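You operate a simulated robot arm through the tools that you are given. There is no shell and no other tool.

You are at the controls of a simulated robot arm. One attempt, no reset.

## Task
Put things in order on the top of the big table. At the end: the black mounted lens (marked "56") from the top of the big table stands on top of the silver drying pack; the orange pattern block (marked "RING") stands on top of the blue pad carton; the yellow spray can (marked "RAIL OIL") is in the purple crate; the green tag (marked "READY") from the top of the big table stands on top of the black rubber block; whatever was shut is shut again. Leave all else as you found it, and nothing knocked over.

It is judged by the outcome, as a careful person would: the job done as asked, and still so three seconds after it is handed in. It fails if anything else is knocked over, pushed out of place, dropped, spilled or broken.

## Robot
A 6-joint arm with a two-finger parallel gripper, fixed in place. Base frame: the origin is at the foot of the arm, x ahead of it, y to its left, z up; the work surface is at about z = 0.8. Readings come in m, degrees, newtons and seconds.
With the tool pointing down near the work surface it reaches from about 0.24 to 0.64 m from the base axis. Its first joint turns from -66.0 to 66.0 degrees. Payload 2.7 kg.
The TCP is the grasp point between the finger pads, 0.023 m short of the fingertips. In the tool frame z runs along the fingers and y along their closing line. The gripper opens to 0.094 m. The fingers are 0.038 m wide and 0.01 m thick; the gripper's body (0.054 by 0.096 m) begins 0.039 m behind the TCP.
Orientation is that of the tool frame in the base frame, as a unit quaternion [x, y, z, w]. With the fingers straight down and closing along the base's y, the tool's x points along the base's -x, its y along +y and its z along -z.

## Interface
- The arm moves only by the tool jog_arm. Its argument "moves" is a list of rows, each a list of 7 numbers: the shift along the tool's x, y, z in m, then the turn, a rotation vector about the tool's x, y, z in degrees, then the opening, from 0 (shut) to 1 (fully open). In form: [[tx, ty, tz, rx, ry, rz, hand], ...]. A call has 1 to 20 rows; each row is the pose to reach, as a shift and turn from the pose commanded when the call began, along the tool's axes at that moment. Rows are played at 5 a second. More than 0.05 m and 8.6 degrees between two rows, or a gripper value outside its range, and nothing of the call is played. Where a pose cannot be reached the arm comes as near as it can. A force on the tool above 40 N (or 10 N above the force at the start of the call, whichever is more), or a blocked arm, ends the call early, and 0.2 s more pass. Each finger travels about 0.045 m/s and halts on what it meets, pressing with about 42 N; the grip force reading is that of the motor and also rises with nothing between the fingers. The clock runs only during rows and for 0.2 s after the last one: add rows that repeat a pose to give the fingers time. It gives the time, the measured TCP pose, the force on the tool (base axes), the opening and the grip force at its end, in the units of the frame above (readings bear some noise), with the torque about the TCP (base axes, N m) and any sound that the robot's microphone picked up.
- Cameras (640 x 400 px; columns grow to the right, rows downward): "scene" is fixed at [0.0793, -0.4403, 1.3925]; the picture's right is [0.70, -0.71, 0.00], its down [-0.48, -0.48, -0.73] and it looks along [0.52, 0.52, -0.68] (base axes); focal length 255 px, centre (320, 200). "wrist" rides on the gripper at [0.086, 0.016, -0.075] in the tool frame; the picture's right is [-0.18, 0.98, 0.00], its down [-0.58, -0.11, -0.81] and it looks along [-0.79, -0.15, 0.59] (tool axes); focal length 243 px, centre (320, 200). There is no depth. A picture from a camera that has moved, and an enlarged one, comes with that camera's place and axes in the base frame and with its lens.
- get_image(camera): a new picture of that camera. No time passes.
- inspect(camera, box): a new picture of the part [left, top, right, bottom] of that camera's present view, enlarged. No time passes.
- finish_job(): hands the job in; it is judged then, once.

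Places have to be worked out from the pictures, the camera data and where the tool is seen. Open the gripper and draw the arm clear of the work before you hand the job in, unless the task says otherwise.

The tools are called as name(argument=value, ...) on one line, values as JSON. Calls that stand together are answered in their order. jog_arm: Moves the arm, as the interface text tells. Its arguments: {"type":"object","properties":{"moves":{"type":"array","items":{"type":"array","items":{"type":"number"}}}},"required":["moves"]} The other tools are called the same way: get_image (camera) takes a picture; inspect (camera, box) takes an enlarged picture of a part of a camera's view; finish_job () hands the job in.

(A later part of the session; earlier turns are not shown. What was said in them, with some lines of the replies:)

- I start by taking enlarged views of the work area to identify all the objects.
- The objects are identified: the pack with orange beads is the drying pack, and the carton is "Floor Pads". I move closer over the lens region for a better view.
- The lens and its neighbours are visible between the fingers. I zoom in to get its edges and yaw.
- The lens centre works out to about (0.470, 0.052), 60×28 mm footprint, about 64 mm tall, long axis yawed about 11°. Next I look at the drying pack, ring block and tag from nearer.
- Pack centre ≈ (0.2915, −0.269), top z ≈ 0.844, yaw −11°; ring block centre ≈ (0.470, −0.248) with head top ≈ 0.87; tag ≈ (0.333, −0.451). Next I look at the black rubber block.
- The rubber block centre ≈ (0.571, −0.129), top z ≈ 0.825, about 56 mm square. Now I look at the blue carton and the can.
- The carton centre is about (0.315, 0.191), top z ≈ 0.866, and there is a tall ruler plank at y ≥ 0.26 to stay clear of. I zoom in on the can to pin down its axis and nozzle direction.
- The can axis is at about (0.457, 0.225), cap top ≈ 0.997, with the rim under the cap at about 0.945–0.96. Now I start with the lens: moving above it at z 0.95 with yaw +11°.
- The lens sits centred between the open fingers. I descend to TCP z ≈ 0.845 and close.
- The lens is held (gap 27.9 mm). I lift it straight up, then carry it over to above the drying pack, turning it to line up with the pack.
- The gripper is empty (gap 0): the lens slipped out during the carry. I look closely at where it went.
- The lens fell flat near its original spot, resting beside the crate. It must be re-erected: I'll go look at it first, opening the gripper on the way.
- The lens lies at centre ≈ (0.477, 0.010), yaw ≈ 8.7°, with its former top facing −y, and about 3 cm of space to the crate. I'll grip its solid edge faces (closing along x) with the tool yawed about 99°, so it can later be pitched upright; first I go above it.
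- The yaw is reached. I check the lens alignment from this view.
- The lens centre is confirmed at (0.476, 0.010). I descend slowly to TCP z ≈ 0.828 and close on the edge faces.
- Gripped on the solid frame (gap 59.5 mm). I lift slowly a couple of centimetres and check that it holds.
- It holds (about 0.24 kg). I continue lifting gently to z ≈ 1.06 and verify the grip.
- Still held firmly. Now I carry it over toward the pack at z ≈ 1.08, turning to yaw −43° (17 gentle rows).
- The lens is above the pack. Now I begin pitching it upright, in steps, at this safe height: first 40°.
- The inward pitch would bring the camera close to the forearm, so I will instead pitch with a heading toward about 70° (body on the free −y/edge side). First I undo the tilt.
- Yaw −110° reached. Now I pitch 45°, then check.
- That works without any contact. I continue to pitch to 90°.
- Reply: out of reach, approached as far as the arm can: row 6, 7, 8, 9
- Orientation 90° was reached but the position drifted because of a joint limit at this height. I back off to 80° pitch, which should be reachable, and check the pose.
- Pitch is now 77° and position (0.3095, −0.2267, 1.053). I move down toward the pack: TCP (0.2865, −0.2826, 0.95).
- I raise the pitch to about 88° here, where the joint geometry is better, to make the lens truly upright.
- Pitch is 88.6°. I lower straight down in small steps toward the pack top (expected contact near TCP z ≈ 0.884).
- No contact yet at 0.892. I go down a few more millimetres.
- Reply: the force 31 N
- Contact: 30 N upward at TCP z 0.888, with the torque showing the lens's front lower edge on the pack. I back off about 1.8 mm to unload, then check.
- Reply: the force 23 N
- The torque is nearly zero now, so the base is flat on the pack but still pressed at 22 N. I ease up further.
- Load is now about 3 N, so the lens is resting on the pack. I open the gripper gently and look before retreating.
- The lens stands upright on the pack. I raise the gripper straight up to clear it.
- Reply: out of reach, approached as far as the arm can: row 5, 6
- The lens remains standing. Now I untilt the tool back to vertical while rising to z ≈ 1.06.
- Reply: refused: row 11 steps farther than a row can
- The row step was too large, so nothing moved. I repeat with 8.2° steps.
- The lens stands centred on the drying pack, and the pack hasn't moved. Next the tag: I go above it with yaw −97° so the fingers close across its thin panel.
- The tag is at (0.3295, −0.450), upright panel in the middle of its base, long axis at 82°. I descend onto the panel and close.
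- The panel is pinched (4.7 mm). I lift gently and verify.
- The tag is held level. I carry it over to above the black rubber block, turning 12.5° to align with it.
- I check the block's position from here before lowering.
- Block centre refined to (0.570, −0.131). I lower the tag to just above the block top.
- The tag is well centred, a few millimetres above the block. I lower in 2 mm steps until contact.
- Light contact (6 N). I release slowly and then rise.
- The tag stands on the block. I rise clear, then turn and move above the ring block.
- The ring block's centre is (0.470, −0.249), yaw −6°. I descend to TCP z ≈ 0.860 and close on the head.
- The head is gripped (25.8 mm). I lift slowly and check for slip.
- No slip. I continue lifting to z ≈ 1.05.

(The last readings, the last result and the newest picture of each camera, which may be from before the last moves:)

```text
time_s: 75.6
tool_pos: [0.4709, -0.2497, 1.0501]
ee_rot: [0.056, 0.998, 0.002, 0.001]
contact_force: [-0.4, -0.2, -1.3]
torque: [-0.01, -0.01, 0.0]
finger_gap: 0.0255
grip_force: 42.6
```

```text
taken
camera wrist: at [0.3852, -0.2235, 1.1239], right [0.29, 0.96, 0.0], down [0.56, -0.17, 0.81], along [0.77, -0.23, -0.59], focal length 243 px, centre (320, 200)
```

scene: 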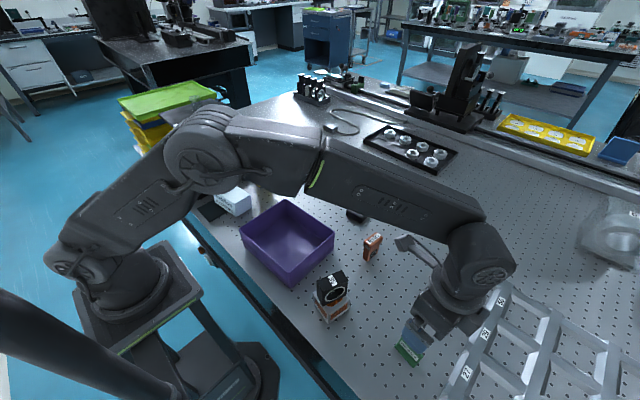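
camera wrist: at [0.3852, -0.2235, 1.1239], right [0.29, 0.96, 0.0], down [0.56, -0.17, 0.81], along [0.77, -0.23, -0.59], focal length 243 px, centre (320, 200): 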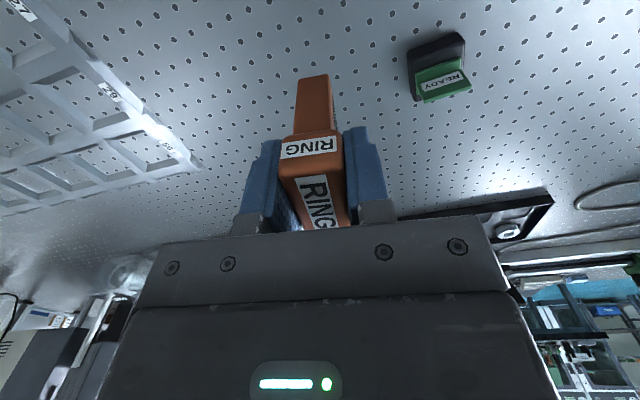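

Held firmly. Now I carry it smoothly to above the blue carton at (0.3165, 0.175).

jog_arm(moves=[[0.006, 0.012, 0, 0, 0, 0, 0], [0.018, 0.036, 0, 0, 0, -1, 0], [0.034, 0.068, 0, 0, 0, -2, 0], [0.05, 0.102, 0, 0, 0, -3, 0], [0.067, 0.136, 0, 0, 0, -4, 0], [0.084, 0.17, 0, 0, 0, -5, 0], [0.101, 0.204, 0, 0, 0, -6, 0], [0.118, 0.238, 0, 0, 0, -7, 0], [0.135, 0.272, 0, 0, 0, -8, 0], [0.152, 0.306, 0, 0, 0, -9, 0], [0.168, 0.339, 0, 0, 0, -10, 0], [0.182, 0.369, 0, 0, 0, -11, 0], [0.193, 0.391, 0, 0, 0, -12, 0], [0.1988, 0.4039, 0, 0, 0, -12.2, 0], [0.1988, 0.4039, 0, 0, 0, -12.2, 0]])

get_image(camera="wrist")

get_image(camera="scene")

```text
time_s: 78.8
tool_pos: [0.3161, 0.1733, 1.0514]
ee_rot: [-0.051, 0.999, 0.002, 0.001]
contact_force: [0.4, 0.5, -0.7]
torque: [0.02, -0.01, 0.01]
finger_gap: 0.0257
grip_force: 42.3
```

```text
taken
camera wrist: at [0.2284, 0.1817, 1.1256], right [0.08, 1.0, 0.0], down [0.59, -0.05, 0.81], along [0.8, -0.07, -0.59], focal length 243 px, centre (320, 200)
```

wrist: 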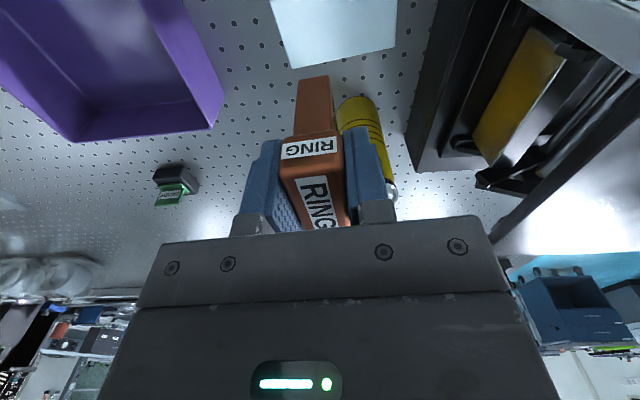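

```text
taken
```

scene: 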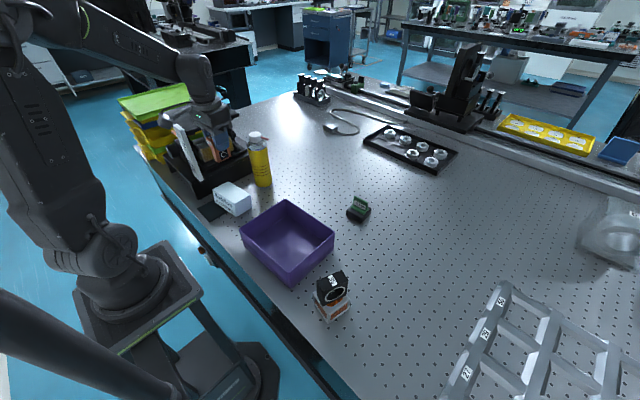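

I check the clearance to the ruler plank in the scene view before lowering.

inspect(camera="scene", box=[150, 70, 290, 220])

```text
2.67 times, centred on (220, 145) of scene
camera zoom: at [0.0793, -0.4403, 1.3925], right [0.7, -0.71, 0.0], down [-0.48, -0.48, -0.73], along [0.52, 0.52, -0.68], focal length 680 px, centre (587, 347)
```

zoom: 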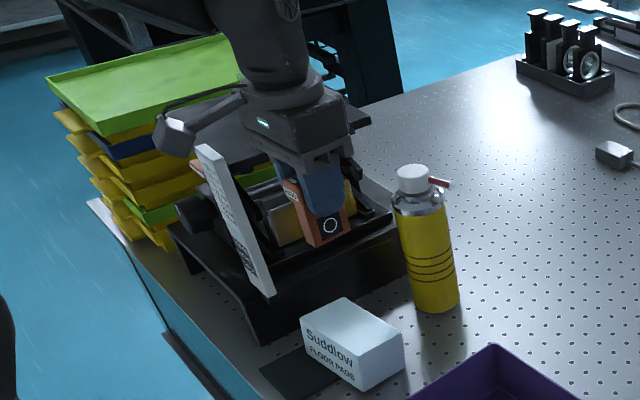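

Clearances look fine. I lower to about 1.3 cm above the expected contact.

jog_arm(moves=[[0, 0.001, 0.02, 0, 0, 0, 0], [0, 0.001, 0.045, 0, 0, 0, 0], [0, 0.001, 0.07, 0, 0, 0, 0], [0, 0.001, 0.092, 0, 0, 0, 0], [0, 0.001, 0.105, 0, 0, 0, 0], [0, 0.001, 0.111, 0, 0, 0, 0], [0, 0.001, 0.111, 0, 0, 0, 0]])

get_image(camera="wrist")

inspect(camera="scene", box=[170, 100, 290, 220])

```text
time_s: 80.4
tool_pos: [0.3182, 0.1752, 0.9392]
ee_rot: [-0.05, 0.999, 0.001, 0.0]
contact_force: [-0.4, 0.2, -0.7]
torque: [-0.01, -0.04, 0.01]
finger_gap: 0.0258
grip_force: 42.6
```

```text
taken
camera wrist: at [0.2288, 0.1829, 1.0137], right [0.08, 1.0, 0.0], down [0.59, -0.05, 0.81], along [0.8, -0.07, -0.59], focal length 243 px, centre (320, 200)
```

wrist: 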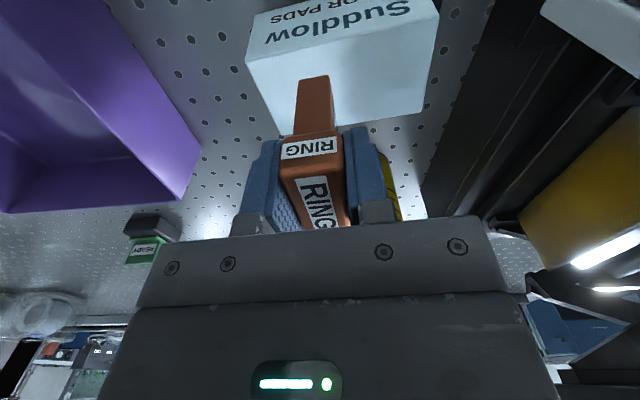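

```text
3.33 times, centred on (230, 160) of scene
camera zoom: at [0.0793, -0.4403, 1.3925], right [0.7, -0.71, 0.0], down [-0.48, -0.48, -0.73], along [0.52, 0.52, -0.68], focal length 850 px, centre (620, 333)
```

zoom: 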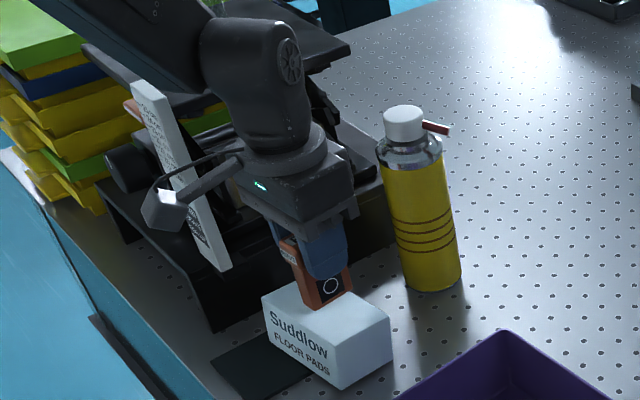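

It's well placed over the carton. I lower in small steps to contact.

jog_arm(moves=[[0, 0, 0.003, 0, 0, 0, 0], [0, 0, 0.006, 0, 0, 0, 0], [0, 0, 0.0085, 0, 0, 0, 0], [0, 0, 0.01, 0, 0, 0, 0], [0, 0, 0.01, 0, 0, 0, 0]])

```text
time_s: 81.6
tool_pos: [0.3161, 0.1763, 0.9292]
ee_rot: [-0.05, 0.999, 0.001, 0.001]
contact_force: [0.7, -0.5, -1.3]
torque: [-0.03, -0.01, -0.02]
finger_gap: 0.0254
grip_force: 41.6
```

No contact yet at z 0.929; I continue in 1.5 mm steps.

jog_arm(moves=[[0, 0, 0.0015, 0, 0, 0, 0], [0, 0, 0.003, 0, 0, 0, 0], [0, 0, 0.004, 0, 0, 0, 0], [0, 0, 0.004, 0, 0, 0, 0]])

```text
time_s: 82.6
tool_pos: [0.3171, 0.175, 0.9253]
ee_rot: [-0.05, 0.999, 0.001, 0.001]
contact_force: [-0.7, 0.0, -0.7]
torque: [-0.01, 0.01, 0.02]
finger_gap: 0.0253
grip_force: 42.0
```

inspect(camera="scene", box=[205, 155, 265, 220])

inspect(camera="wrist", box=[240, 0, 440, 160])

```text
6.15 times, centred on (235, 188) of scene
camera zoom: at [0.0793, -0.4403, 1.3925], right [0.7, -0.71, 0.0], down [-0.48, -0.48, -0.73], along [0.52, 0.52, -0.68], focal length 1569 px, centre (843, 277)
```

zoom: 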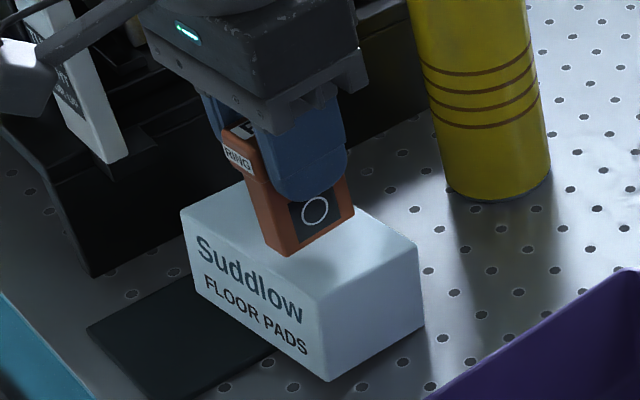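

```text
2.50 times, centred on (340, 80) of wrist
camera zoom: at [0.2286, 0.1834, 0.9993], right [0.08, 1.0, 0.0], down [0.59, -0.05, 0.81], along [0.8, -0.07, -0.59], focal length 606 px, centre (270, 500)
```

zoom: 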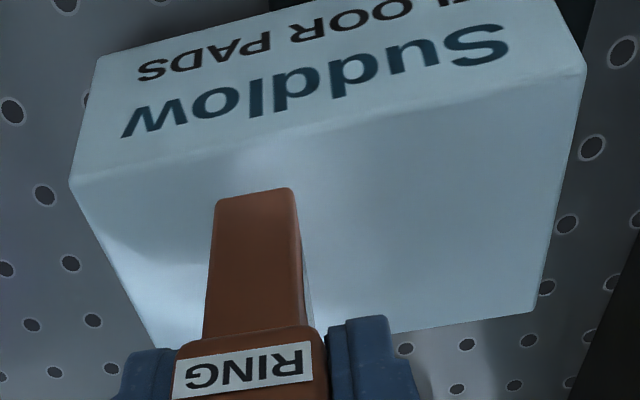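

Very close to the surface. I keep lowering in small steps.

jog_arm(moves=[[0, 0, 0.0015, 0, 0, 0, 0], [0, 0, 0.003, 0, 0, 0, 0], [0, 0, 0.003, 0, 0, 0, 0]])

```text
time_s: 83.4
tool_pos: [0.3169, 0.1751, 0.9231]
ee_rot: [-0.05, 0.999, 0.002, 0.0]
contact_force: [-0.3, -0.4, -0.1]
torque: [-0.04, -0.01, 0.0]
finger_gap: 0.0256
grip_force: 41.7
```

jog_arm(moves=[[0, 0, 0.0015, 0, 0, 0, 0], [0, 0, 0.003, 0, 0, 0, 0], [0, 0, 0.003, 0, 0, 0, 0]])

```text
time_s: 84.2
tool_pos: [0.3165, 0.176, 0.9214]
ee_rot: [-0.051, 0.999, 0.002, 0.001]
contact_force: [-3.5, -2.7, 25.3]
torque: [-0.08, 0.71, 0.05]
finger_gap: 0.0257
grip_force: 41.7
```

Contact at 25 N. I ease up about 1.2 mm to unload before releasing.

jog_arm(moves=[[0, 0, -0.0008, 0, 0, 0, 0], [0, 0, -0.0012, 0, 0, 0, 0], [0, 0, -0.0012, 0, 0, 0, 0]])

```text
time_s: 85.0
tool_pos: [0.3169, 0.1749, 0.921]
ee_rot: [-0.05, 0.999, 0.002, 0.001]
contact_force: [-1.5, 1.0, 18.5]
torque: [0.12, 0.55, 0.03]
finger_gap: 0.0255
grip_force: 41.6
```

jog_arm(moves=[[0, 0, -0.0008, 0, 0, 0, 0], [0, 0, -0.0012, 0, 0, 0, 0], [0, 0, -0.0012, 0, 0, 0, 0]])

```text
time_s: 85.8
tool_pos: [0.3161, 0.1752, 0.9216]
ee_rot: [-0.05, 0.999, 0.0, -0.001]
contact_force: [0.4, -0.1, -0.1]
torque: [0.0, 0.01, 0.01]
finger_gap: 0.0252
grip_force: 42.2
```

The load is nearly zero, so the block is just resting. I open slowly.

jog_arm(moves=[[0, 0, 0.0003, 0, 0, 0, 0.25], [0, 0, 0.0003, 0, 0, 0, 0.29], [0, 0, 0.0003, 0, 0, 0, 0.34], [0, 0, 0.0003, 0, 0, 0, 0.42], [0, 0, 0.0003, 0, 0, 0, 0.5], [0, 0, 0.0003, 0, 0, 0, 0.58], [0, 0, 0.0003, 0, 0, 0, 0.6], [0, 0, 0.0003, 0, 0, 0, 0.6]])

get_image(camera="wrist")

inspect(camera="scene", box=[190, 120, 290, 220])

```text
time_s: 87.6
tool_pos: [0.3181, 0.1752, 0.9211]
ee_rot: [-0.05, 0.999, 0.003, 0.001]
contact_force: [0.4, -0.4, -0.6]
torque: [0.01, -0.01, 0.03]
finger_gap: 0.0563
grip_force: 0.1
```

```text
taken
camera wrist: at [0.2288, 0.1833, 0.9954], right [0.08, 1.0, 0.0], down [0.59, -0.05, 0.81], along [0.8, -0.07, -0.59], focal length 243 px, centre (320, 200)
```

wrist: 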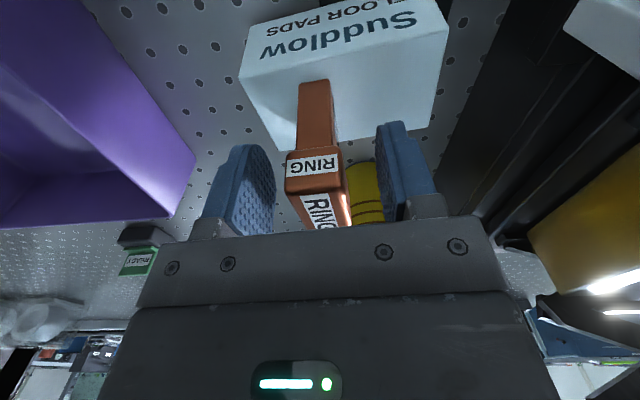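

```text
4.00 times, centred on (240, 170) of scene
camera zoom: at [0.0793, -0.4403, 1.3925], right [0.7, -0.71, 0.0], down [-0.48, -0.48, -0.73], along [0.52, 0.52, -0.68], focal length 1020 px, centre (640, 320)
```

zoom: 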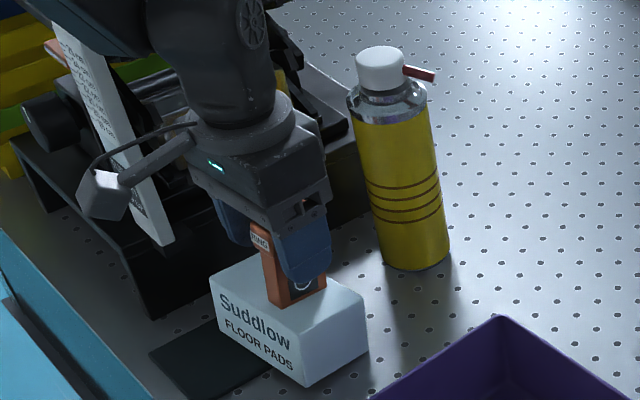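

The ring block stands on the carton. I rise straight up slowly.

jog_arm(moves=[[0, 0, -0.008, 0, 0, 0, 0.6], [0, 0, -0.025, 0, 0, 0, 0.6], [0, 0, -0.05, 0, 0, 0, 0.6], [0, 0, -0.08, 0, 0, 0, 0.6], [0, 0, -0.11, 0, 0, 0, 0.6], [0, 0, -0.14, 0, 0, 0, 0.6], [0, 0, -0.15, 0, 0, 0, 0.6], [0, 0, -0.15, 0, 0, 0, 0.6]])

get_image(camera="scene")

inspect(camera="scene", box=[200, 130, 300, 220])

get_image(camera="wrist")

```text
time_s: 89.4
tool_pos: [0.3168, 0.1751, 1.073]
ee_rot: [-0.051, 0.999, 0.001, 0.0]
contact_force: [-0.3, 0.4, -0.4]
torque: [0.01, 0.01, 0.01]
finger_gap: 0.0563
grip_force: 0.0
```

```text
taken
```

scene: 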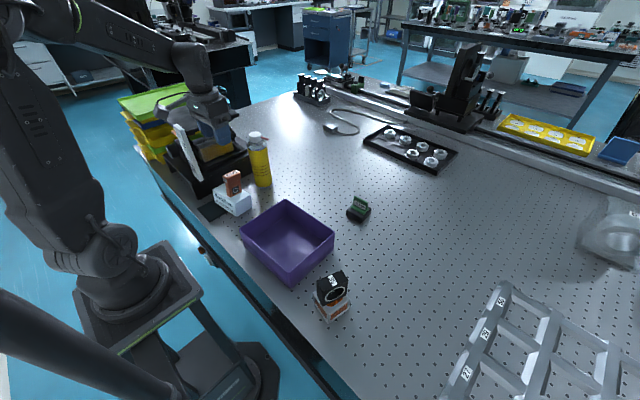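

```text
4.44 times, centred on (250, 175) of scene
camera zoom: at [0.0793, -0.4403, 1.3925], right [0.7, -0.71, 0.0], down [-0.48, -0.48, -0.73], along [0.52, 0.52, -0.68], focal length 1133 px, centre (631, 311)
```

zoom: 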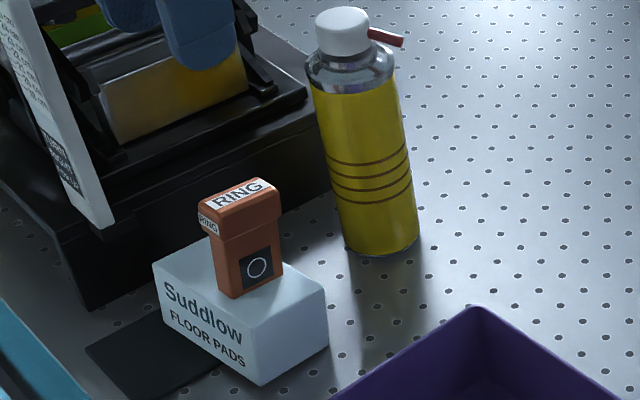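

```text
taken
camera wrist: at [0.2287, 0.1821, 1.147], right [0.08, 1.0, 0.0], down [0.59, -0.05, 0.81], along [0.8, -0.07, -0.59], focal length 243 px, centre (320, 200)
```

wrist: 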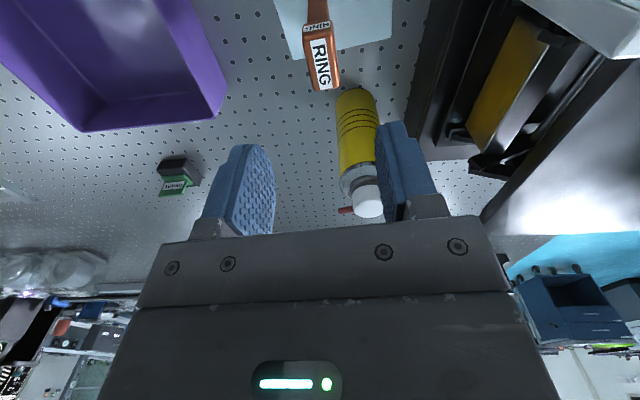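

All good there. Now the can: I move away from the ruler plank, turn to yaw 110° (so the red straw will sit in the slot between the fingers), and look at it.

jog_arm(moves=[[-0.01, -0.02, -0.005, 0, 0, -4, 0.7], [-0.022, -0.04, -0.01, 0, 0, -12, 0.8], [-0.035, -0.0472, -0.017, 0, 0, -20, 0.9], [-0.048, -0.0472, -0.017, 0, 0, -28, 1], [-0.061, -0.0472, -0.017, 0, 0, -36, 1], [-0.074, -0.0472, -0.017, 0, 0, -44, 1], [-0.087, -0.0472, -0.017, 0, 0, -52, 1], [-0.1, -0.0472, -0.017, 0, 0, -60, 1], [-0.11, -0.0472, -0.017, 0, 0, -68, 1], [-0.1188, -0.0472, -0.017, 0, 0, -76, 1], [-0.1188, -0.0472, -0.017, 0, 0, -84, 1], [-0.1188, -0.0472, -0.017, 0, 0, -92, 1], [-0.1188, -0.0472, -0.017, 0, 0, -99, 1], [-0.1188, -0.0472, -0.017, 0, 0, -104, 1], [-0.1188, -0.0472, -0.017, 0, 0, -104, 1]])

get_image(camera="wrist")

inspect(camera="wrist", box=[260, 0, 420, 150])

```text
time_s: 92.6
tool_pos: [0.4401, 0.1397, 1.0897]
ee_rot: [0.819, -0.574, 0.0, -0.001]
contact_force: [-0.5, -0.3, 0.2]
torque: [-0.02, -0.01, -0.02]
finger_gap: 0.0943
grip_force: 0.1
```

```text
taken
camera wrist: at [0.4534, 0.0541, 1.1631], right [-0.99, -0.16, 0.0], down [-0.1, 0.58, 0.81], along [-0.13, 0.8, -0.59], focal length 243 px, centre (320, 200)
```

wrist: 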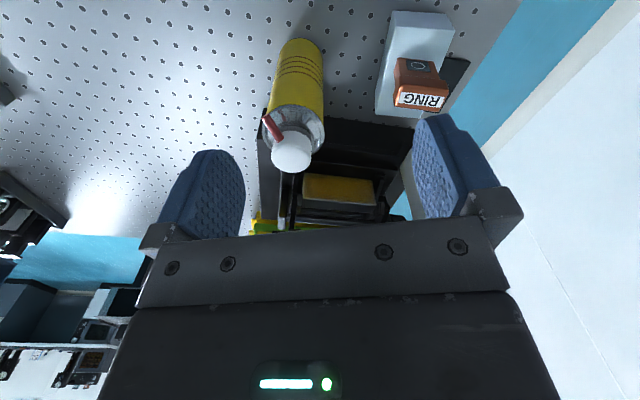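

```text
2.67 times, centred on (340, 75) of wrist
camera zoom: at [0.4534, 0.0541, 1.1631], right [-0.99, -0.16, 0.0], down [-0.1, 0.58, 0.81], along [-0.13, 0.8, -0.59], focal length 647 px, centre (267, 533)
```

zoom: 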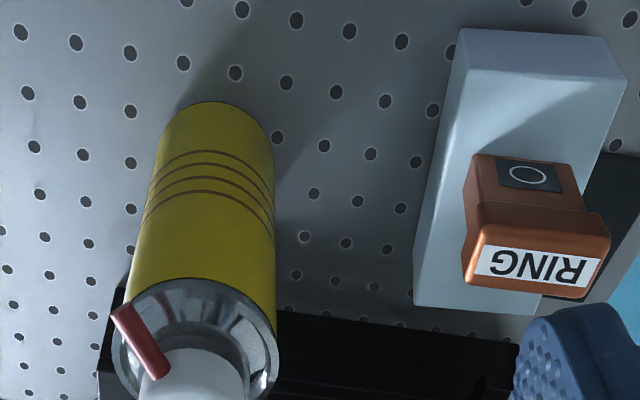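

I zoom in on the can's top to refine its axis and straw direction.

inspect(camera="wrist", box=[245, 80, 345, 180])

```text
4.00 times, centred on (295, 130) of wrist
camera zoom: at [0.4534, 0.0541, 1.1631], right [-0.99, -0.16, 0.0], down [-0.1, 0.58, 0.81], along [-0.13, 0.8, -0.59], focal length 970 px, centre (420, 480)
```

zoom: 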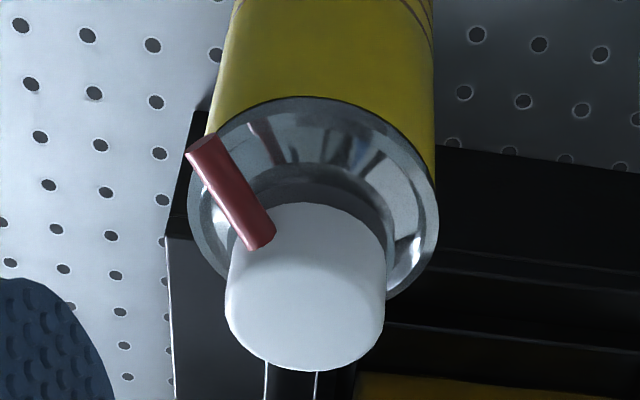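

The can axis is at about (0.456, 0.221), and the straw points away between the fingers. I move over it at z 1.05.

jog_arm(moves=[[-0.015, -0.009, 0.0, 0, 0, 0, 1], [-0.035, -0.021, 0.005, 0, 0, 0, 1], [-0.055, -0.033, 0.015, 0, 0, 0, 1], [-0.068, -0.041, 0.03, 0, 0, 0, 1], [-0.0716, -0.043, 0.04, 0, 0, 0, 1], [-0.0716, -0.043, 0.04, 0, 0, 0, 1]])

get_image(camera="wrist")

inspect(camera="scene", box=[200, 90, 320, 200])

```text
time_s: 94.0
tool_pos: [0.4562, 0.2226, 1.0482]
ee_rot: [0.818, -0.575, -0.001, -0.001]
contact_force: [0.1, 0.5, 0.6]
torque: [0.03, 0.02, 0.0]
finger_gap: 0.0938
grip_force: 0.1
```

```text
taken
camera wrist: at [0.4697, 0.1365, 1.1229], right [-0.99, -0.16, 0.0], down [-0.1, 0.58, 0.81], along [-0.13, 0.8, -0.59], focal length 243 px, centre (320, 200)
```

wrist: 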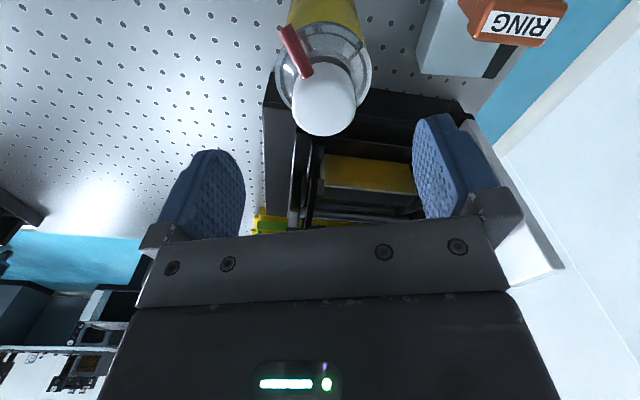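

```text
3.64 times, centred on (260, 145) of scene
camera zoom: at [0.0793, -0.4403, 1.3925], right [0.7, -0.71, 0.0], down [-0.48, -0.48, -0.73], along [0.52, 0.52, -0.68], focal length 927 px, centre (538, 400)
```

zoom: 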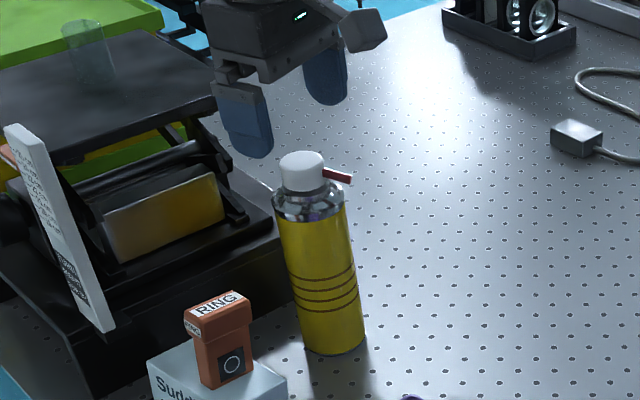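

The fingers straddle the can with the straw clear. I descend to z ≈ 0.966, watching for contact.

jog_arm(moves=[[0, 0.001, 0.015, 0, 0, 0, 1], [0, 0.001, 0.035, 0, 0, 0, 1], [0, 0.001, 0.055, 0, 0, 0, 1], [0, 0.001, 0.07, 0, 0, 0, 1], [0, 0.001, 0.078, 0, 0, 0, 1], [0, 0.001, 0.082, 0, 0, 0, 1], [0, 0.001, 0.082, 0, 0, 0, 1]])

get_image(camera="wrist")

inspect(camera="scene", box=[210, 100, 310, 200])

```text
time_s: 95.6
tool_pos: [0.4557, 0.222, 0.9659]
ee_rot: [0.818, -0.575, 0.0, -0.001]
contact_force: [-0.4, 0.0, -0.1]
torque: [-0.02, 0.01, 0.02]
finger_gap: 0.0939
grip_force: 0.0
```

```text
taken
camera wrist: at [0.4683, 0.1364, 1.0411], right [-0.99, -0.16, 0.0], down [-0.1, 0.58, 0.81], along [-0.13, 0.8, -0.59], focal length 243 px, centre (320, 200)
```

wrist: 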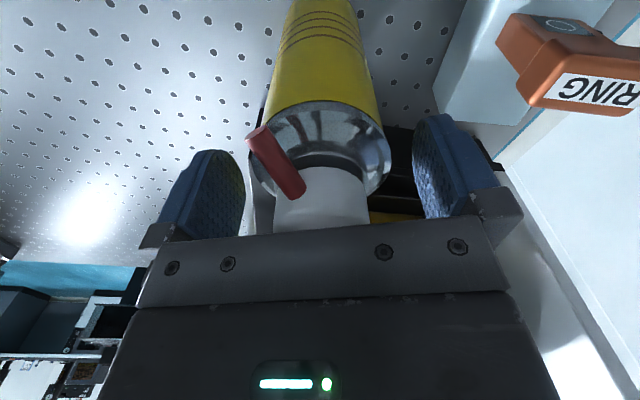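

```text
4.00 times, centred on (260, 150) of scene
camera zoom: at [0.0793, -0.4403, 1.3925], right [0.7, -0.71, 0.0], down [-0.48, -0.48, -0.73], along [0.52, 0.52, -0.68], focal length 1020 px, centre (560, 400)
```

zoom: 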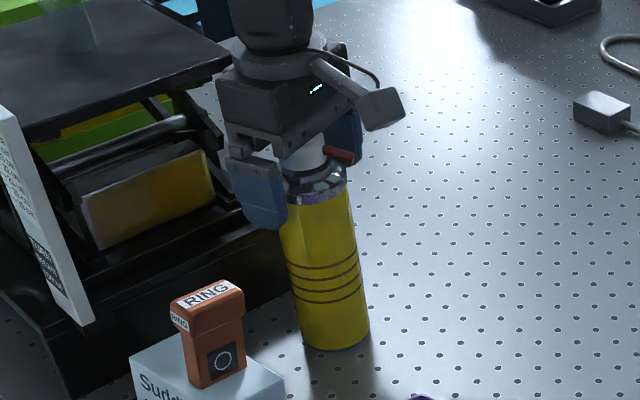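

The fingers reach below the rim and nothing touches. The can sits about 5 mm toward the camera side, so I shift by that and close.

jog_arm(moves=[[0.003, 0, 0, 0, 0, 0, 1], [0.005, 0, 0.0015, 0, 0, 0, 1], [0.005, 0, 0.0015, 0, 0, 0, 0.9], [0.005, 0, 0.0015, 0, 0, 0, 0.8], [0.005, 0, 0.0015, 0, 0, 0, 0.7], [0.005, 0, 0.0015, 0, 0, 0, 0.6], [0.005, 0, 0.0015, 0, 0, 0, 0.4], [0.005, 0, 0.0015, 0, 0, 0, 0.2], [0.005, 0, 0.0015, 0, 0, 0, 0.2]])

get_image(camera="wrist")

inspect(camera="scene", box=[210, 100, 310, 200])

```text
time_s: 97.6
tool_pos: [0.457, 0.2168, 0.9648]
ee_rot: [0.818, -0.575, 0.0, -0.001]
contact_force: [-0.3, 0.1, 0.5]
torque: [-0.04, 0.05, -0.02]
finger_gap: 0.061
grip_force: 42.5
```

```text
taken
camera wrist: at [0.4699, 0.132, 1.0396], right [-0.99, -0.16, 0.0], down [-0.1, 0.58, 0.81], along [-0.13, 0.8, -0.59], focal length 243 px, centre (320, 200)
```

wrist: 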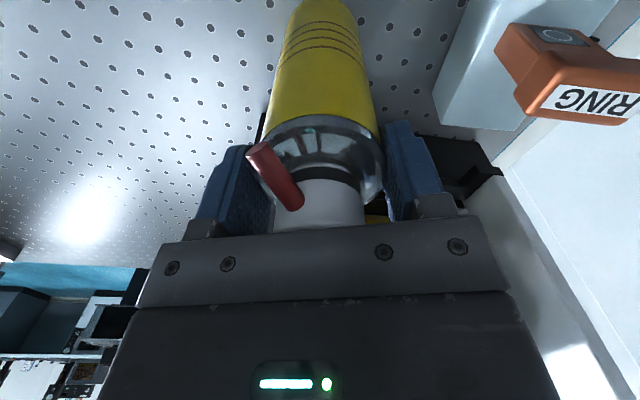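

```text
4.00 times, centred on (260, 150) of scene
camera zoom: at [0.0792, -0.4403, 1.3925], right [0.7, -0.71, 0.0], down [-0.48, -0.48, -0.73], along [0.52, 0.52, -0.68], focal length 1020 px, centre (560, 400)
```

zoom: 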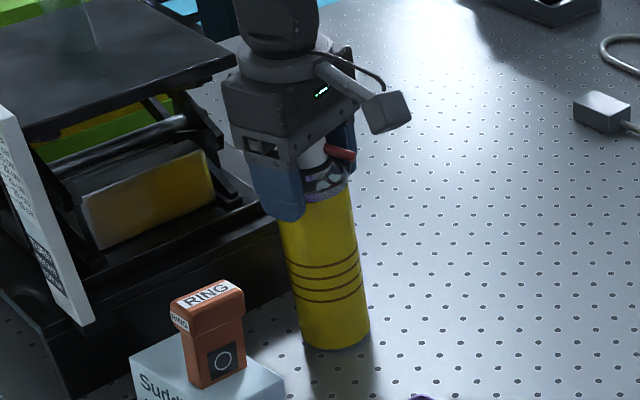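

The can is gripped at 61 mm. I lift 1.5 cm slowly and check for slipping.

jog_arm(moves=[[0, 0, -0.002, 0, 0, 0, 0.2], [0, 0, -0.005, 0, 0, 0, 0.2], [0, 0, -0.009, 0, 0, 0, 0.2], [0, 0, -0.015, 0, 0, 0, 0.2], [0, 0, -0.015, 0, 0, 0, 0.2], [0, 0, -0.015, 0, 0, 0, 0.2]])

get_image(camera="wrist")

inspect(camera="scene", box=[210, 100, 310, 200])

```text
time_s: 99.0
tool_pos: [0.4566, 0.2172, 0.981]
ee_rot: [0.819, -0.574, 0.0, -0.001]
contact_force: [-0.8, -0.1, -2.8]
torque: [-0.01, -0.02, -0.06]
finger_gap: 0.061
grip_force: 41.9
```

```text
taken
camera wrist: at [0.4698, 0.1314, 1.0548], right [-0.99, -0.16, 0.0], down [-0.1, 0.58, 0.81], along [-0.13, 0.8, -0.59], focal length 243 px, centre (320, 200)
```

wrist: 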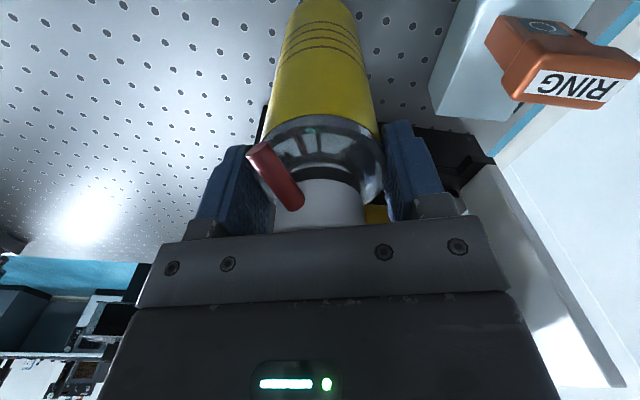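

```text
4.00 times, centred on (260, 150) of scene
camera zoom: at [0.0793, -0.4403, 1.3925], right [0.7, -0.71, 0.0], down [-0.48, -0.48, -0.73], along [0.52, 0.52, -0.68], focal length 1020 px, centre (560, 400)
```

zoom: 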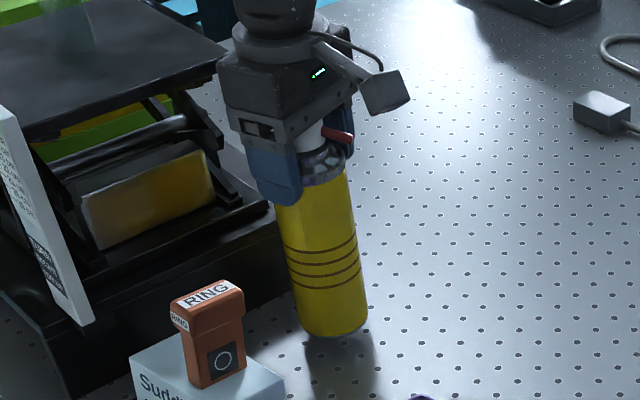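

Held well (no shift in grip). I lift to z ≈ 1.075 so the base clears the crate rim.

jog_arm(moves=[[0, 0, -0.008, 0, 0, 0, 0.2], [0, 0, -0.022, 0, 0, 0, 0.2], [0, 0, -0.04, 0, 0, 0, 0.2], [0, 0, -0.06, 0, 0, 0, 0.2], [0, 0, -0.078, 0, 0, 0, 0.2], [0, 0, -0.09, 0, 0, 0, 0.2], [0, 0, -0.095, 0, 0, 0, 0.2], [0, 0, -0.095, 0, 0, 0, 0.2]])

get_image(camera="wrist")

```text
time_s: 100.8
tool_pos: [0.4556, 0.2171, 1.0759]
ee_rot: [0.818, -0.575, 0.0, -0.001]
contact_force: [-0.1, 0.5, -2.8]
torque: [-0.01, -0.02, 0.02]
finger_gap: 0.0612
grip_force: 41.9
```

```text
taken
camera wrist: at [0.4698, 0.1308, 1.1499], right [-0.99, -0.16, 0.0], down [-0.1, 0.58, 0.81], along [-0.13, 0.8, -0.59], focal length 243 px, centre (320, 200)
```

wrist: 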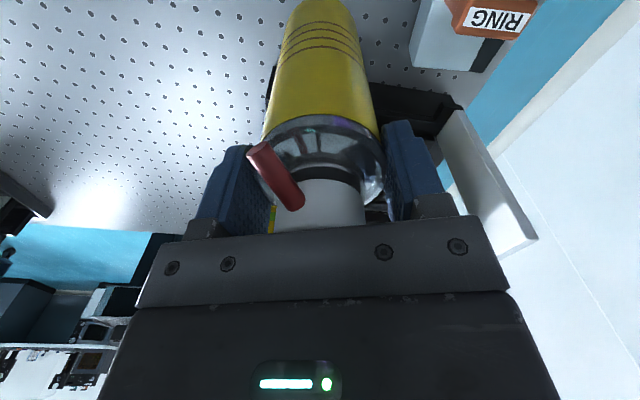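

The grip is unchanged. I carry the can smoothly to above the crate centre (0.333, −0.063), turning 40° on the way.

jog_arm(moves=[[0.005, 0.005, 0, 0, 0, 1, 0.2], [0.015, 0.0144, 0, 0, 0, 3, 0.2], [0.03, 0.0289, 0, 0, 0, 6, 0.2], [0.047, 0.0452, 0, 0, 0, 9, 0.2], [0.065, 0.0625, 0, 0, 0, 12, 0.2], [0.083, 0.0798, 0, 0, 0, 15, 0.2], [0.101, 0.0972, 0, 0, 0, 18, 0.2], [0.119, 0.1145, 0, 0, 0, 21, 0.2], [0.137, 0.1318, 0, 0, 0, 24, 0.2], [0.155, 0.1491, 0, 0, 0, 27, 0.2], [0.173, 0.1664, 0, 0, 0, 30, 0.2], [0.19, 0.1828, 0, 0, 0, 33, 0.2], [0.205, 0.1972, 0, 0, 0, 36, 0.2], [0.215, 0.2068, 0, 0, 0, 39, 0.2], [0.2208, 0.2124, 0, 0, 0, 40, 0.2], [0.2208, 0.2124, 0, 0, 0, 40, 0.2]])

get_image(camera="wrist")

get_image(camera="scene")

```text
time_s: 104.2
tool_pos: [0.3321, -0.0632, 1.0758]
ee_rot: [-0.572, 0.82, 0.001, 0.001]
contact_force: [0.6, 0.1, -3.0]
torque: [0.01, 0.0, -0.02]
finger_gap: 0.0607
grip_force: 41.8
```

```text
taken
camera wrist: at [0.2862, -0.1383, 1.1494], right [-0.86, 0.51, 0.0], down [0.3, 0.51, 0.81], along [0.41, 0.69, -0.59], focal length 243 px, centre (320, 200)
```

wrist: 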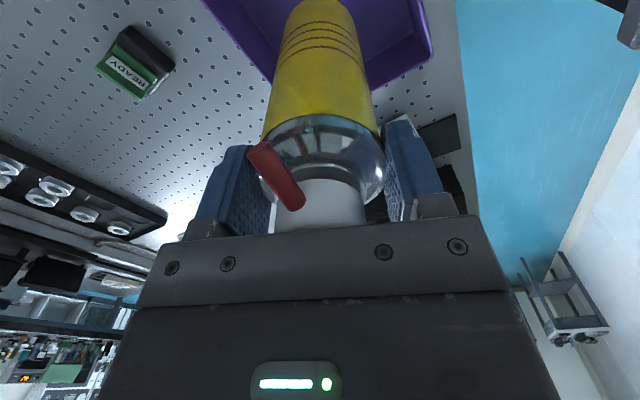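

```text
taken
```

scene: 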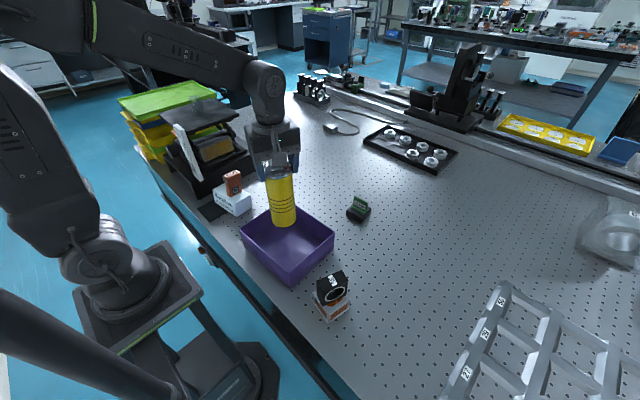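

The can is above the crate's centre. I lower it into the crate.

jog_arm(moves=[[0, 0, 0.01, 0, 0, 0, 0.2], [0, 0, 0.03, 0, 0, 0, 0.2], [0, 0, 0.052, 0, 0, 0, 0.2], [0, 0, 0.074, 0, 0, 0, 0.2], [0, 0, 0.09, 0, 0, 0, 0.2], [0, 0, 0.098, 0, 0, 0, 0.2], [0, 0, 0.1, 0, 0, 0, 0.2], [0, 0, 0.1, 0, 0, 0, 0.2]])

inspect(camera="scene", box=[220, 150, 350, 290])

```text
time_s: 106.0
tool_pos: [0.3323, -0.0637, 0.974]
ee_rot: [-0.572, 0.821, 0.001, 0.001]
contact_force: [0.2, -0.2, -1.9]
torque: [0.03, 0.02, -0.04]
finger_gap: 0.0609
grip_force: 41.9
```

```text
2.86 times, centred on (285, 220) of scene
camera zoom: at [0.0793, -0.4403, 1.3925], right [0.7, -0.71, 0.0], down [-0.48, -0.48, -0.73], along [0.52, 0.52, -0.68], focal length 728 px, centre (420, 143)
```

zoom: 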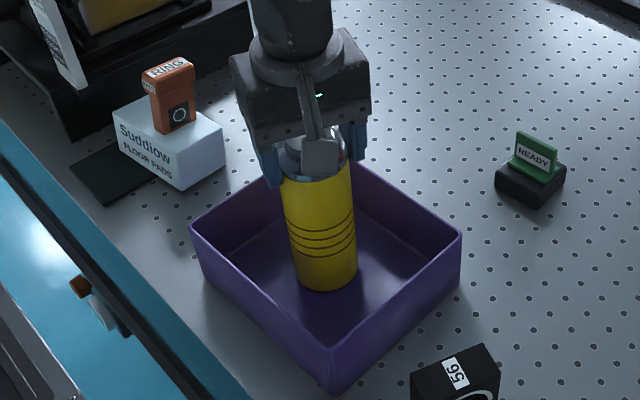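

Nearly down, well inside the crate. I lower in small steps to contact.

jog_arm(moves=[[0, 0, 0.002, 0, 0, 0, 0.2], [0, 0, 0.004, 0, 0, 0, 0.2], [0, 0, 0.0045, 0, 0, 0, 0.2], [0, 0, 0.0045, 0, 0, 0, 0.2]])

```text
time_s: 107.0
tool_pos: [0.3331, -0.0633, 0.9701]
ee_rot: [-0.573, 0.82, 0.0, 0.003]
contact_force: [-2.6, 0.2, 15.4]
torque: [0.03, 0.68, 0.01]
finger_gap: 0.0608
grip_force: 41.6
```

Contact with the crate floor (15 N). I ease up slightly.

jog_arm(moves=[[0, 0, -0.0006, 0, 0, 0, 0.2], [0, 0, -0.001, 0, 0, 0, 0.2], [0, 0, -0.001, 0, 0, 0, 0.2]])

```text
time_s: 107.8
tool_pos: [0.3314, -0.0624, 0.9705]
ee_rot: [-0.572, 0.82, 0.001, 0.001]
contact_force: [0.0, 0.3, -0.7]
torque: [0.01, -0.09, 0.02]
finger_gap: 0.0606
grip_force: 42.0
```

The can's weight is mostly on the floor now. I open slowly and check.

jog_arm(moves=[[0, 0, 0, 0, 0, 0, 0.66], [0, 0, 0, 0, 0, 0, 0.69], [0, 0, 0, 0, 0, 0, 0.74], [0, 0, 0, 0, 0, 0, 0.82], [0, 0, 0, 0, 0, 0, 0.9], [0, 0, 0, 0, 0, 0, 1], [0, 0, 0, 0, 0, 0, 1], [0, 0, 0, 0, 0, 0, 1]])

get_image(camera="wrist")

inspect(camera="scene", box=[220, 150, 350, 290])

```text
time_s: 109.6
tool_pos: [0.3323, -0.0633, 0.9705]
ee_rot: [-0.572, 0.82, 0.001, 0.001]
contact_force: [-1.2, 0.0, -0.1]
torque: [-0.01, -0.04, -0.01]
finger_gap: 0.0941
grip_force: 0.0
```

```text
taken
camera wrist: at [0.2858, -0.1374, 1.0449], right [-0.86, 0.51, 0.0], down [0.3, 0.51, 0.81], along [0.41, 0.69, -0.59], focal length 243 px, centre (320, 200)
```

wrist: 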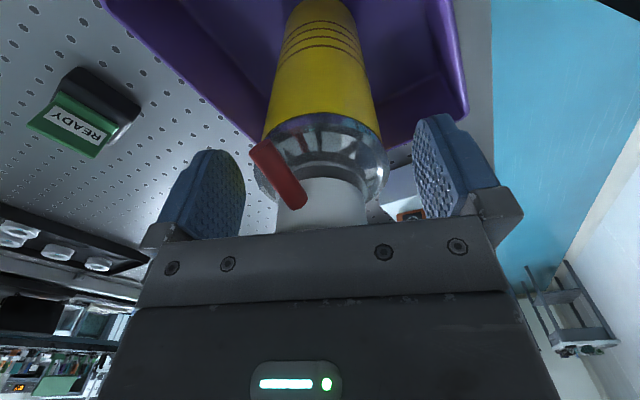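

```text
2.86 times, centred on (285, 220) of scene
camera zoom: at [0.0793, -0.4403, 1.3925], right [0.7, -0.71, 0.0], down [-0.48, -0.48, -0.73], along [0.52, 0.52, -0.68], focal length 728 px, centre (420, 143)
```

zoom: 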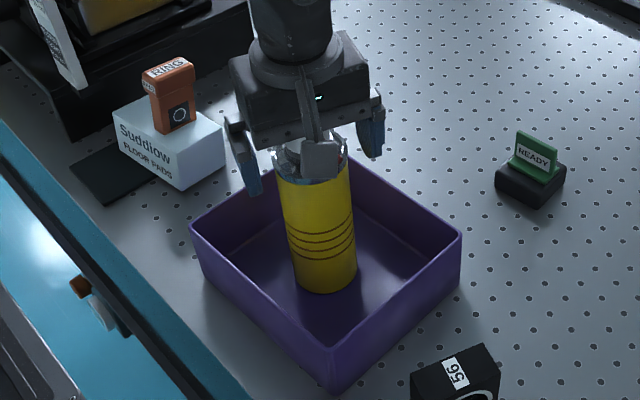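

The can stands freely in the crate. I rise straight up well clear of it and then inspect everything.

jog_arm(moves=[[0, 0, -0.01, 0, 0, 0, 1], [0, 0, -0.03, 0, 0, 0, 1], [0, 0, -0.055, 0, 0, 0, 1], [0, 0, -0.085, 0, 0, 0, 1], [0, 0, -0.115, 0, 0, 0, 1], [0, 0, -0.14, 0, 0, 0, 1], [0, 0, -0.15, 0, 0, 0, 1], [0, 0, -0.15, 0, 0, 0, 1]])

get_image(camera="scene")

inspect(camera="scene", box=[200, 130, 420, 350])

inspect(camera="scene", box=[290, 250, 380, 340])

```text
time_s: 111.4
tool_pos: [0.3309, -0.0636, 1.1204]
ee_rot: [-0.572, 0.82, 0.001, 0.002]
contact_force: [-0.1, 0.4, 0.7]
torque: [0.0, 0.01, -0.01]
finger_gap: 0.094
grip_force: 0.1
```

```text
taken
```

scene: 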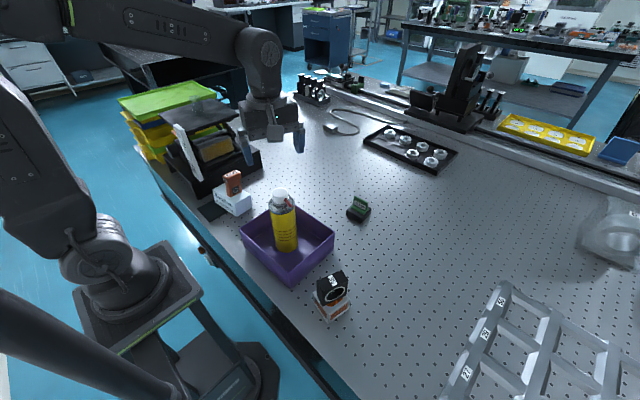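

```text
1.82 times, centred on (310, 240) of scene
camera zoom: at [0.0793, -0.4403, 1.3925], right [0.7, -0.71, 0.0], down [-0.48, -0.48, -0.73], along [0.52, 0.52, -0.68], focal length 464 px, centre (338, 127)
```

zoom: 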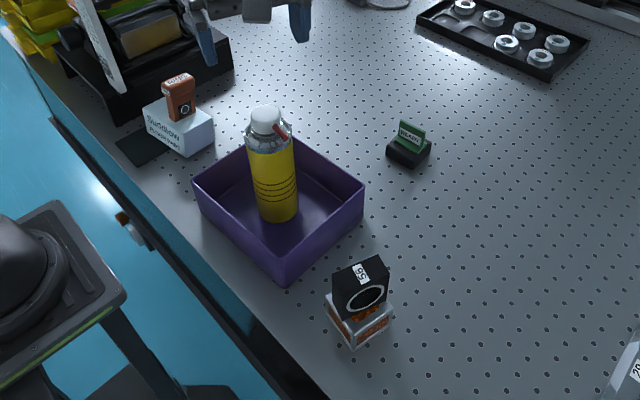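

```text
4.44 times, centred on (335, 295) of scene
camera zoom: at [0.0793, -0.4403, 1.3925], right [0.7, -0.71, 0.0], down [-0.48, -0.48, -0.73], along [0.52, 0.52, -0.68], focal length 1133 px, centre (253, -222)
```

zoom: 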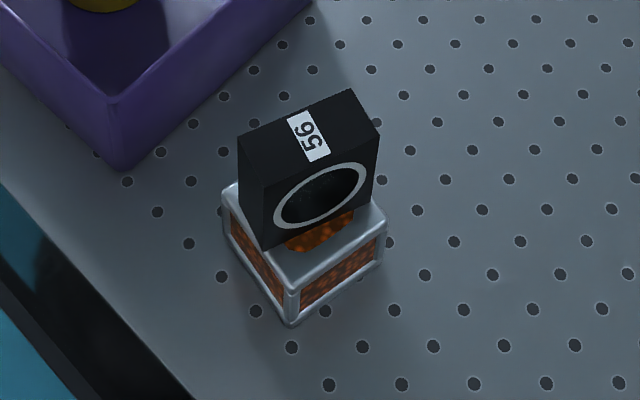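

All four items are placed. I double-check one odd spot at the table edge and the cutter/carton area before handing in.

inspect(camera="scene", box=[170, 220, 250, 290])

inspect(camera="scene", box=[110, 70, 290, 230])

```text
5.71 times, centred on (210, 255) of scene
camera zoom: at [0.0793, -0.4403, 1.3925], right [0.7, -0.71, 0.0], down [-0.48, -0.48, -0.73], along [0.52, 0.52, -0.68], focal length 1457 px, centre (949, -114)
```

zoom: 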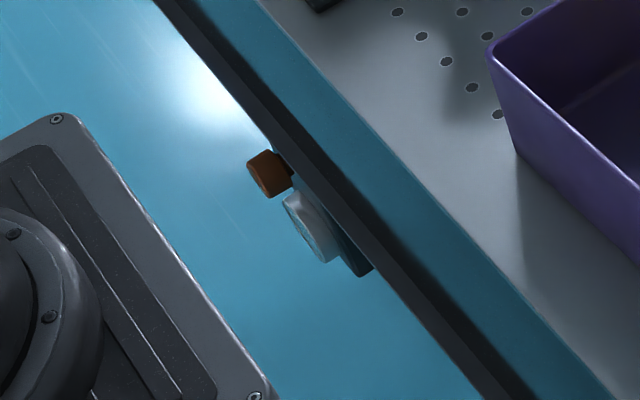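

```text
2.50 times, centred on (200, 150) of scene
camera zoom: at [0.0793, -0.4403, 1.3925], right [0.7, -0.71, 0.0], down [-0.48, -0.48, -0.73], along [0.52, 0.52, -0.68], focal length 637 px, centre (620, 325)
```

zoom: 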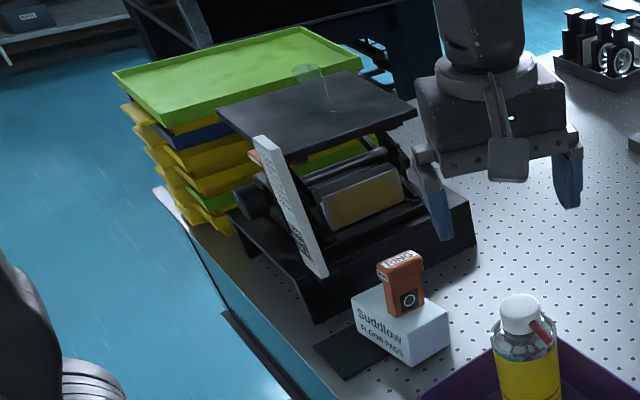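

Everything is in place: the edge knobs are fixtures, and the cutter, carton and trays are undisturbed. I raise the open gripper a little more to be well clear of the can.

jog_arm(moves=[[0, 0, -0.015, 0, 0, 0, 1], [0, 0, -0.03, 0, 0, 0, 1], [0, 0, -0.03, 0, 0, 0, 1], [0, 0, -0.03, 0, 0, 0, 1]])

get_image(camera="scene")

```text
time_s: 112.4
tool_pos: [0.3323, -0.062, 1.1498]
ee_rot: [-0.572, 0.82, 0.001, 0.002]
contact_force: [0.0, 0.1, -0.2]
torque: [-0.01, 0.0, 0.02]
finger_gap: 0.094
grip_force: 0.1
```

```text
taken
```

scene: 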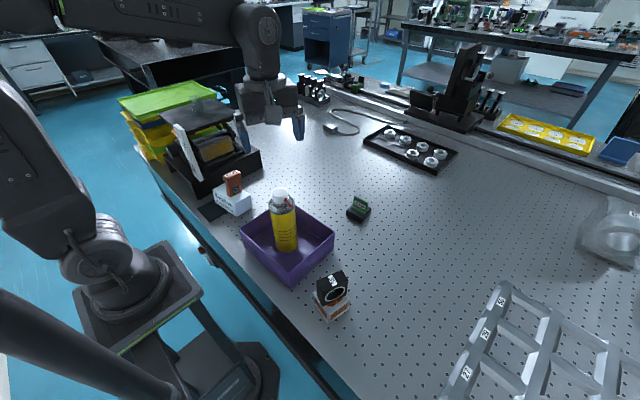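

The final picture shows the lens on the drying pack, the ring block on the carton, the can in the crate and the tag on the rubber block. The gripper is open and clear, so I hand the job in.

finish_job()

```text
The job is handed in.
```

I handed the job in with all four items where you asked, but I dropped the lens once on the way. I don't have the judge's result.

- **Lens "56":** it stands upright, label up, on the silver drying pack. On my first carry it slipped out of the gripper and fell flat on the table beside the purple crate. I picked it up again by its solid edges, turned it upright and set it on the pack. I saw no damage in the pictures, but I can't rule out a chip or scratch, and the drop itself may count against the job.
- **Orange "RING" block:** it stands on the blue pad carton.
- **Yellow "RAIL OIL" can:** it stands in the middle of the purple crate.
- **Green "READY" tag:** it stands on the black rubber block.

I didn't open anything, so nothing needed shutting again. In the last pictures I saw nothing else knocked over or moved. The gripper is open and well above the can.
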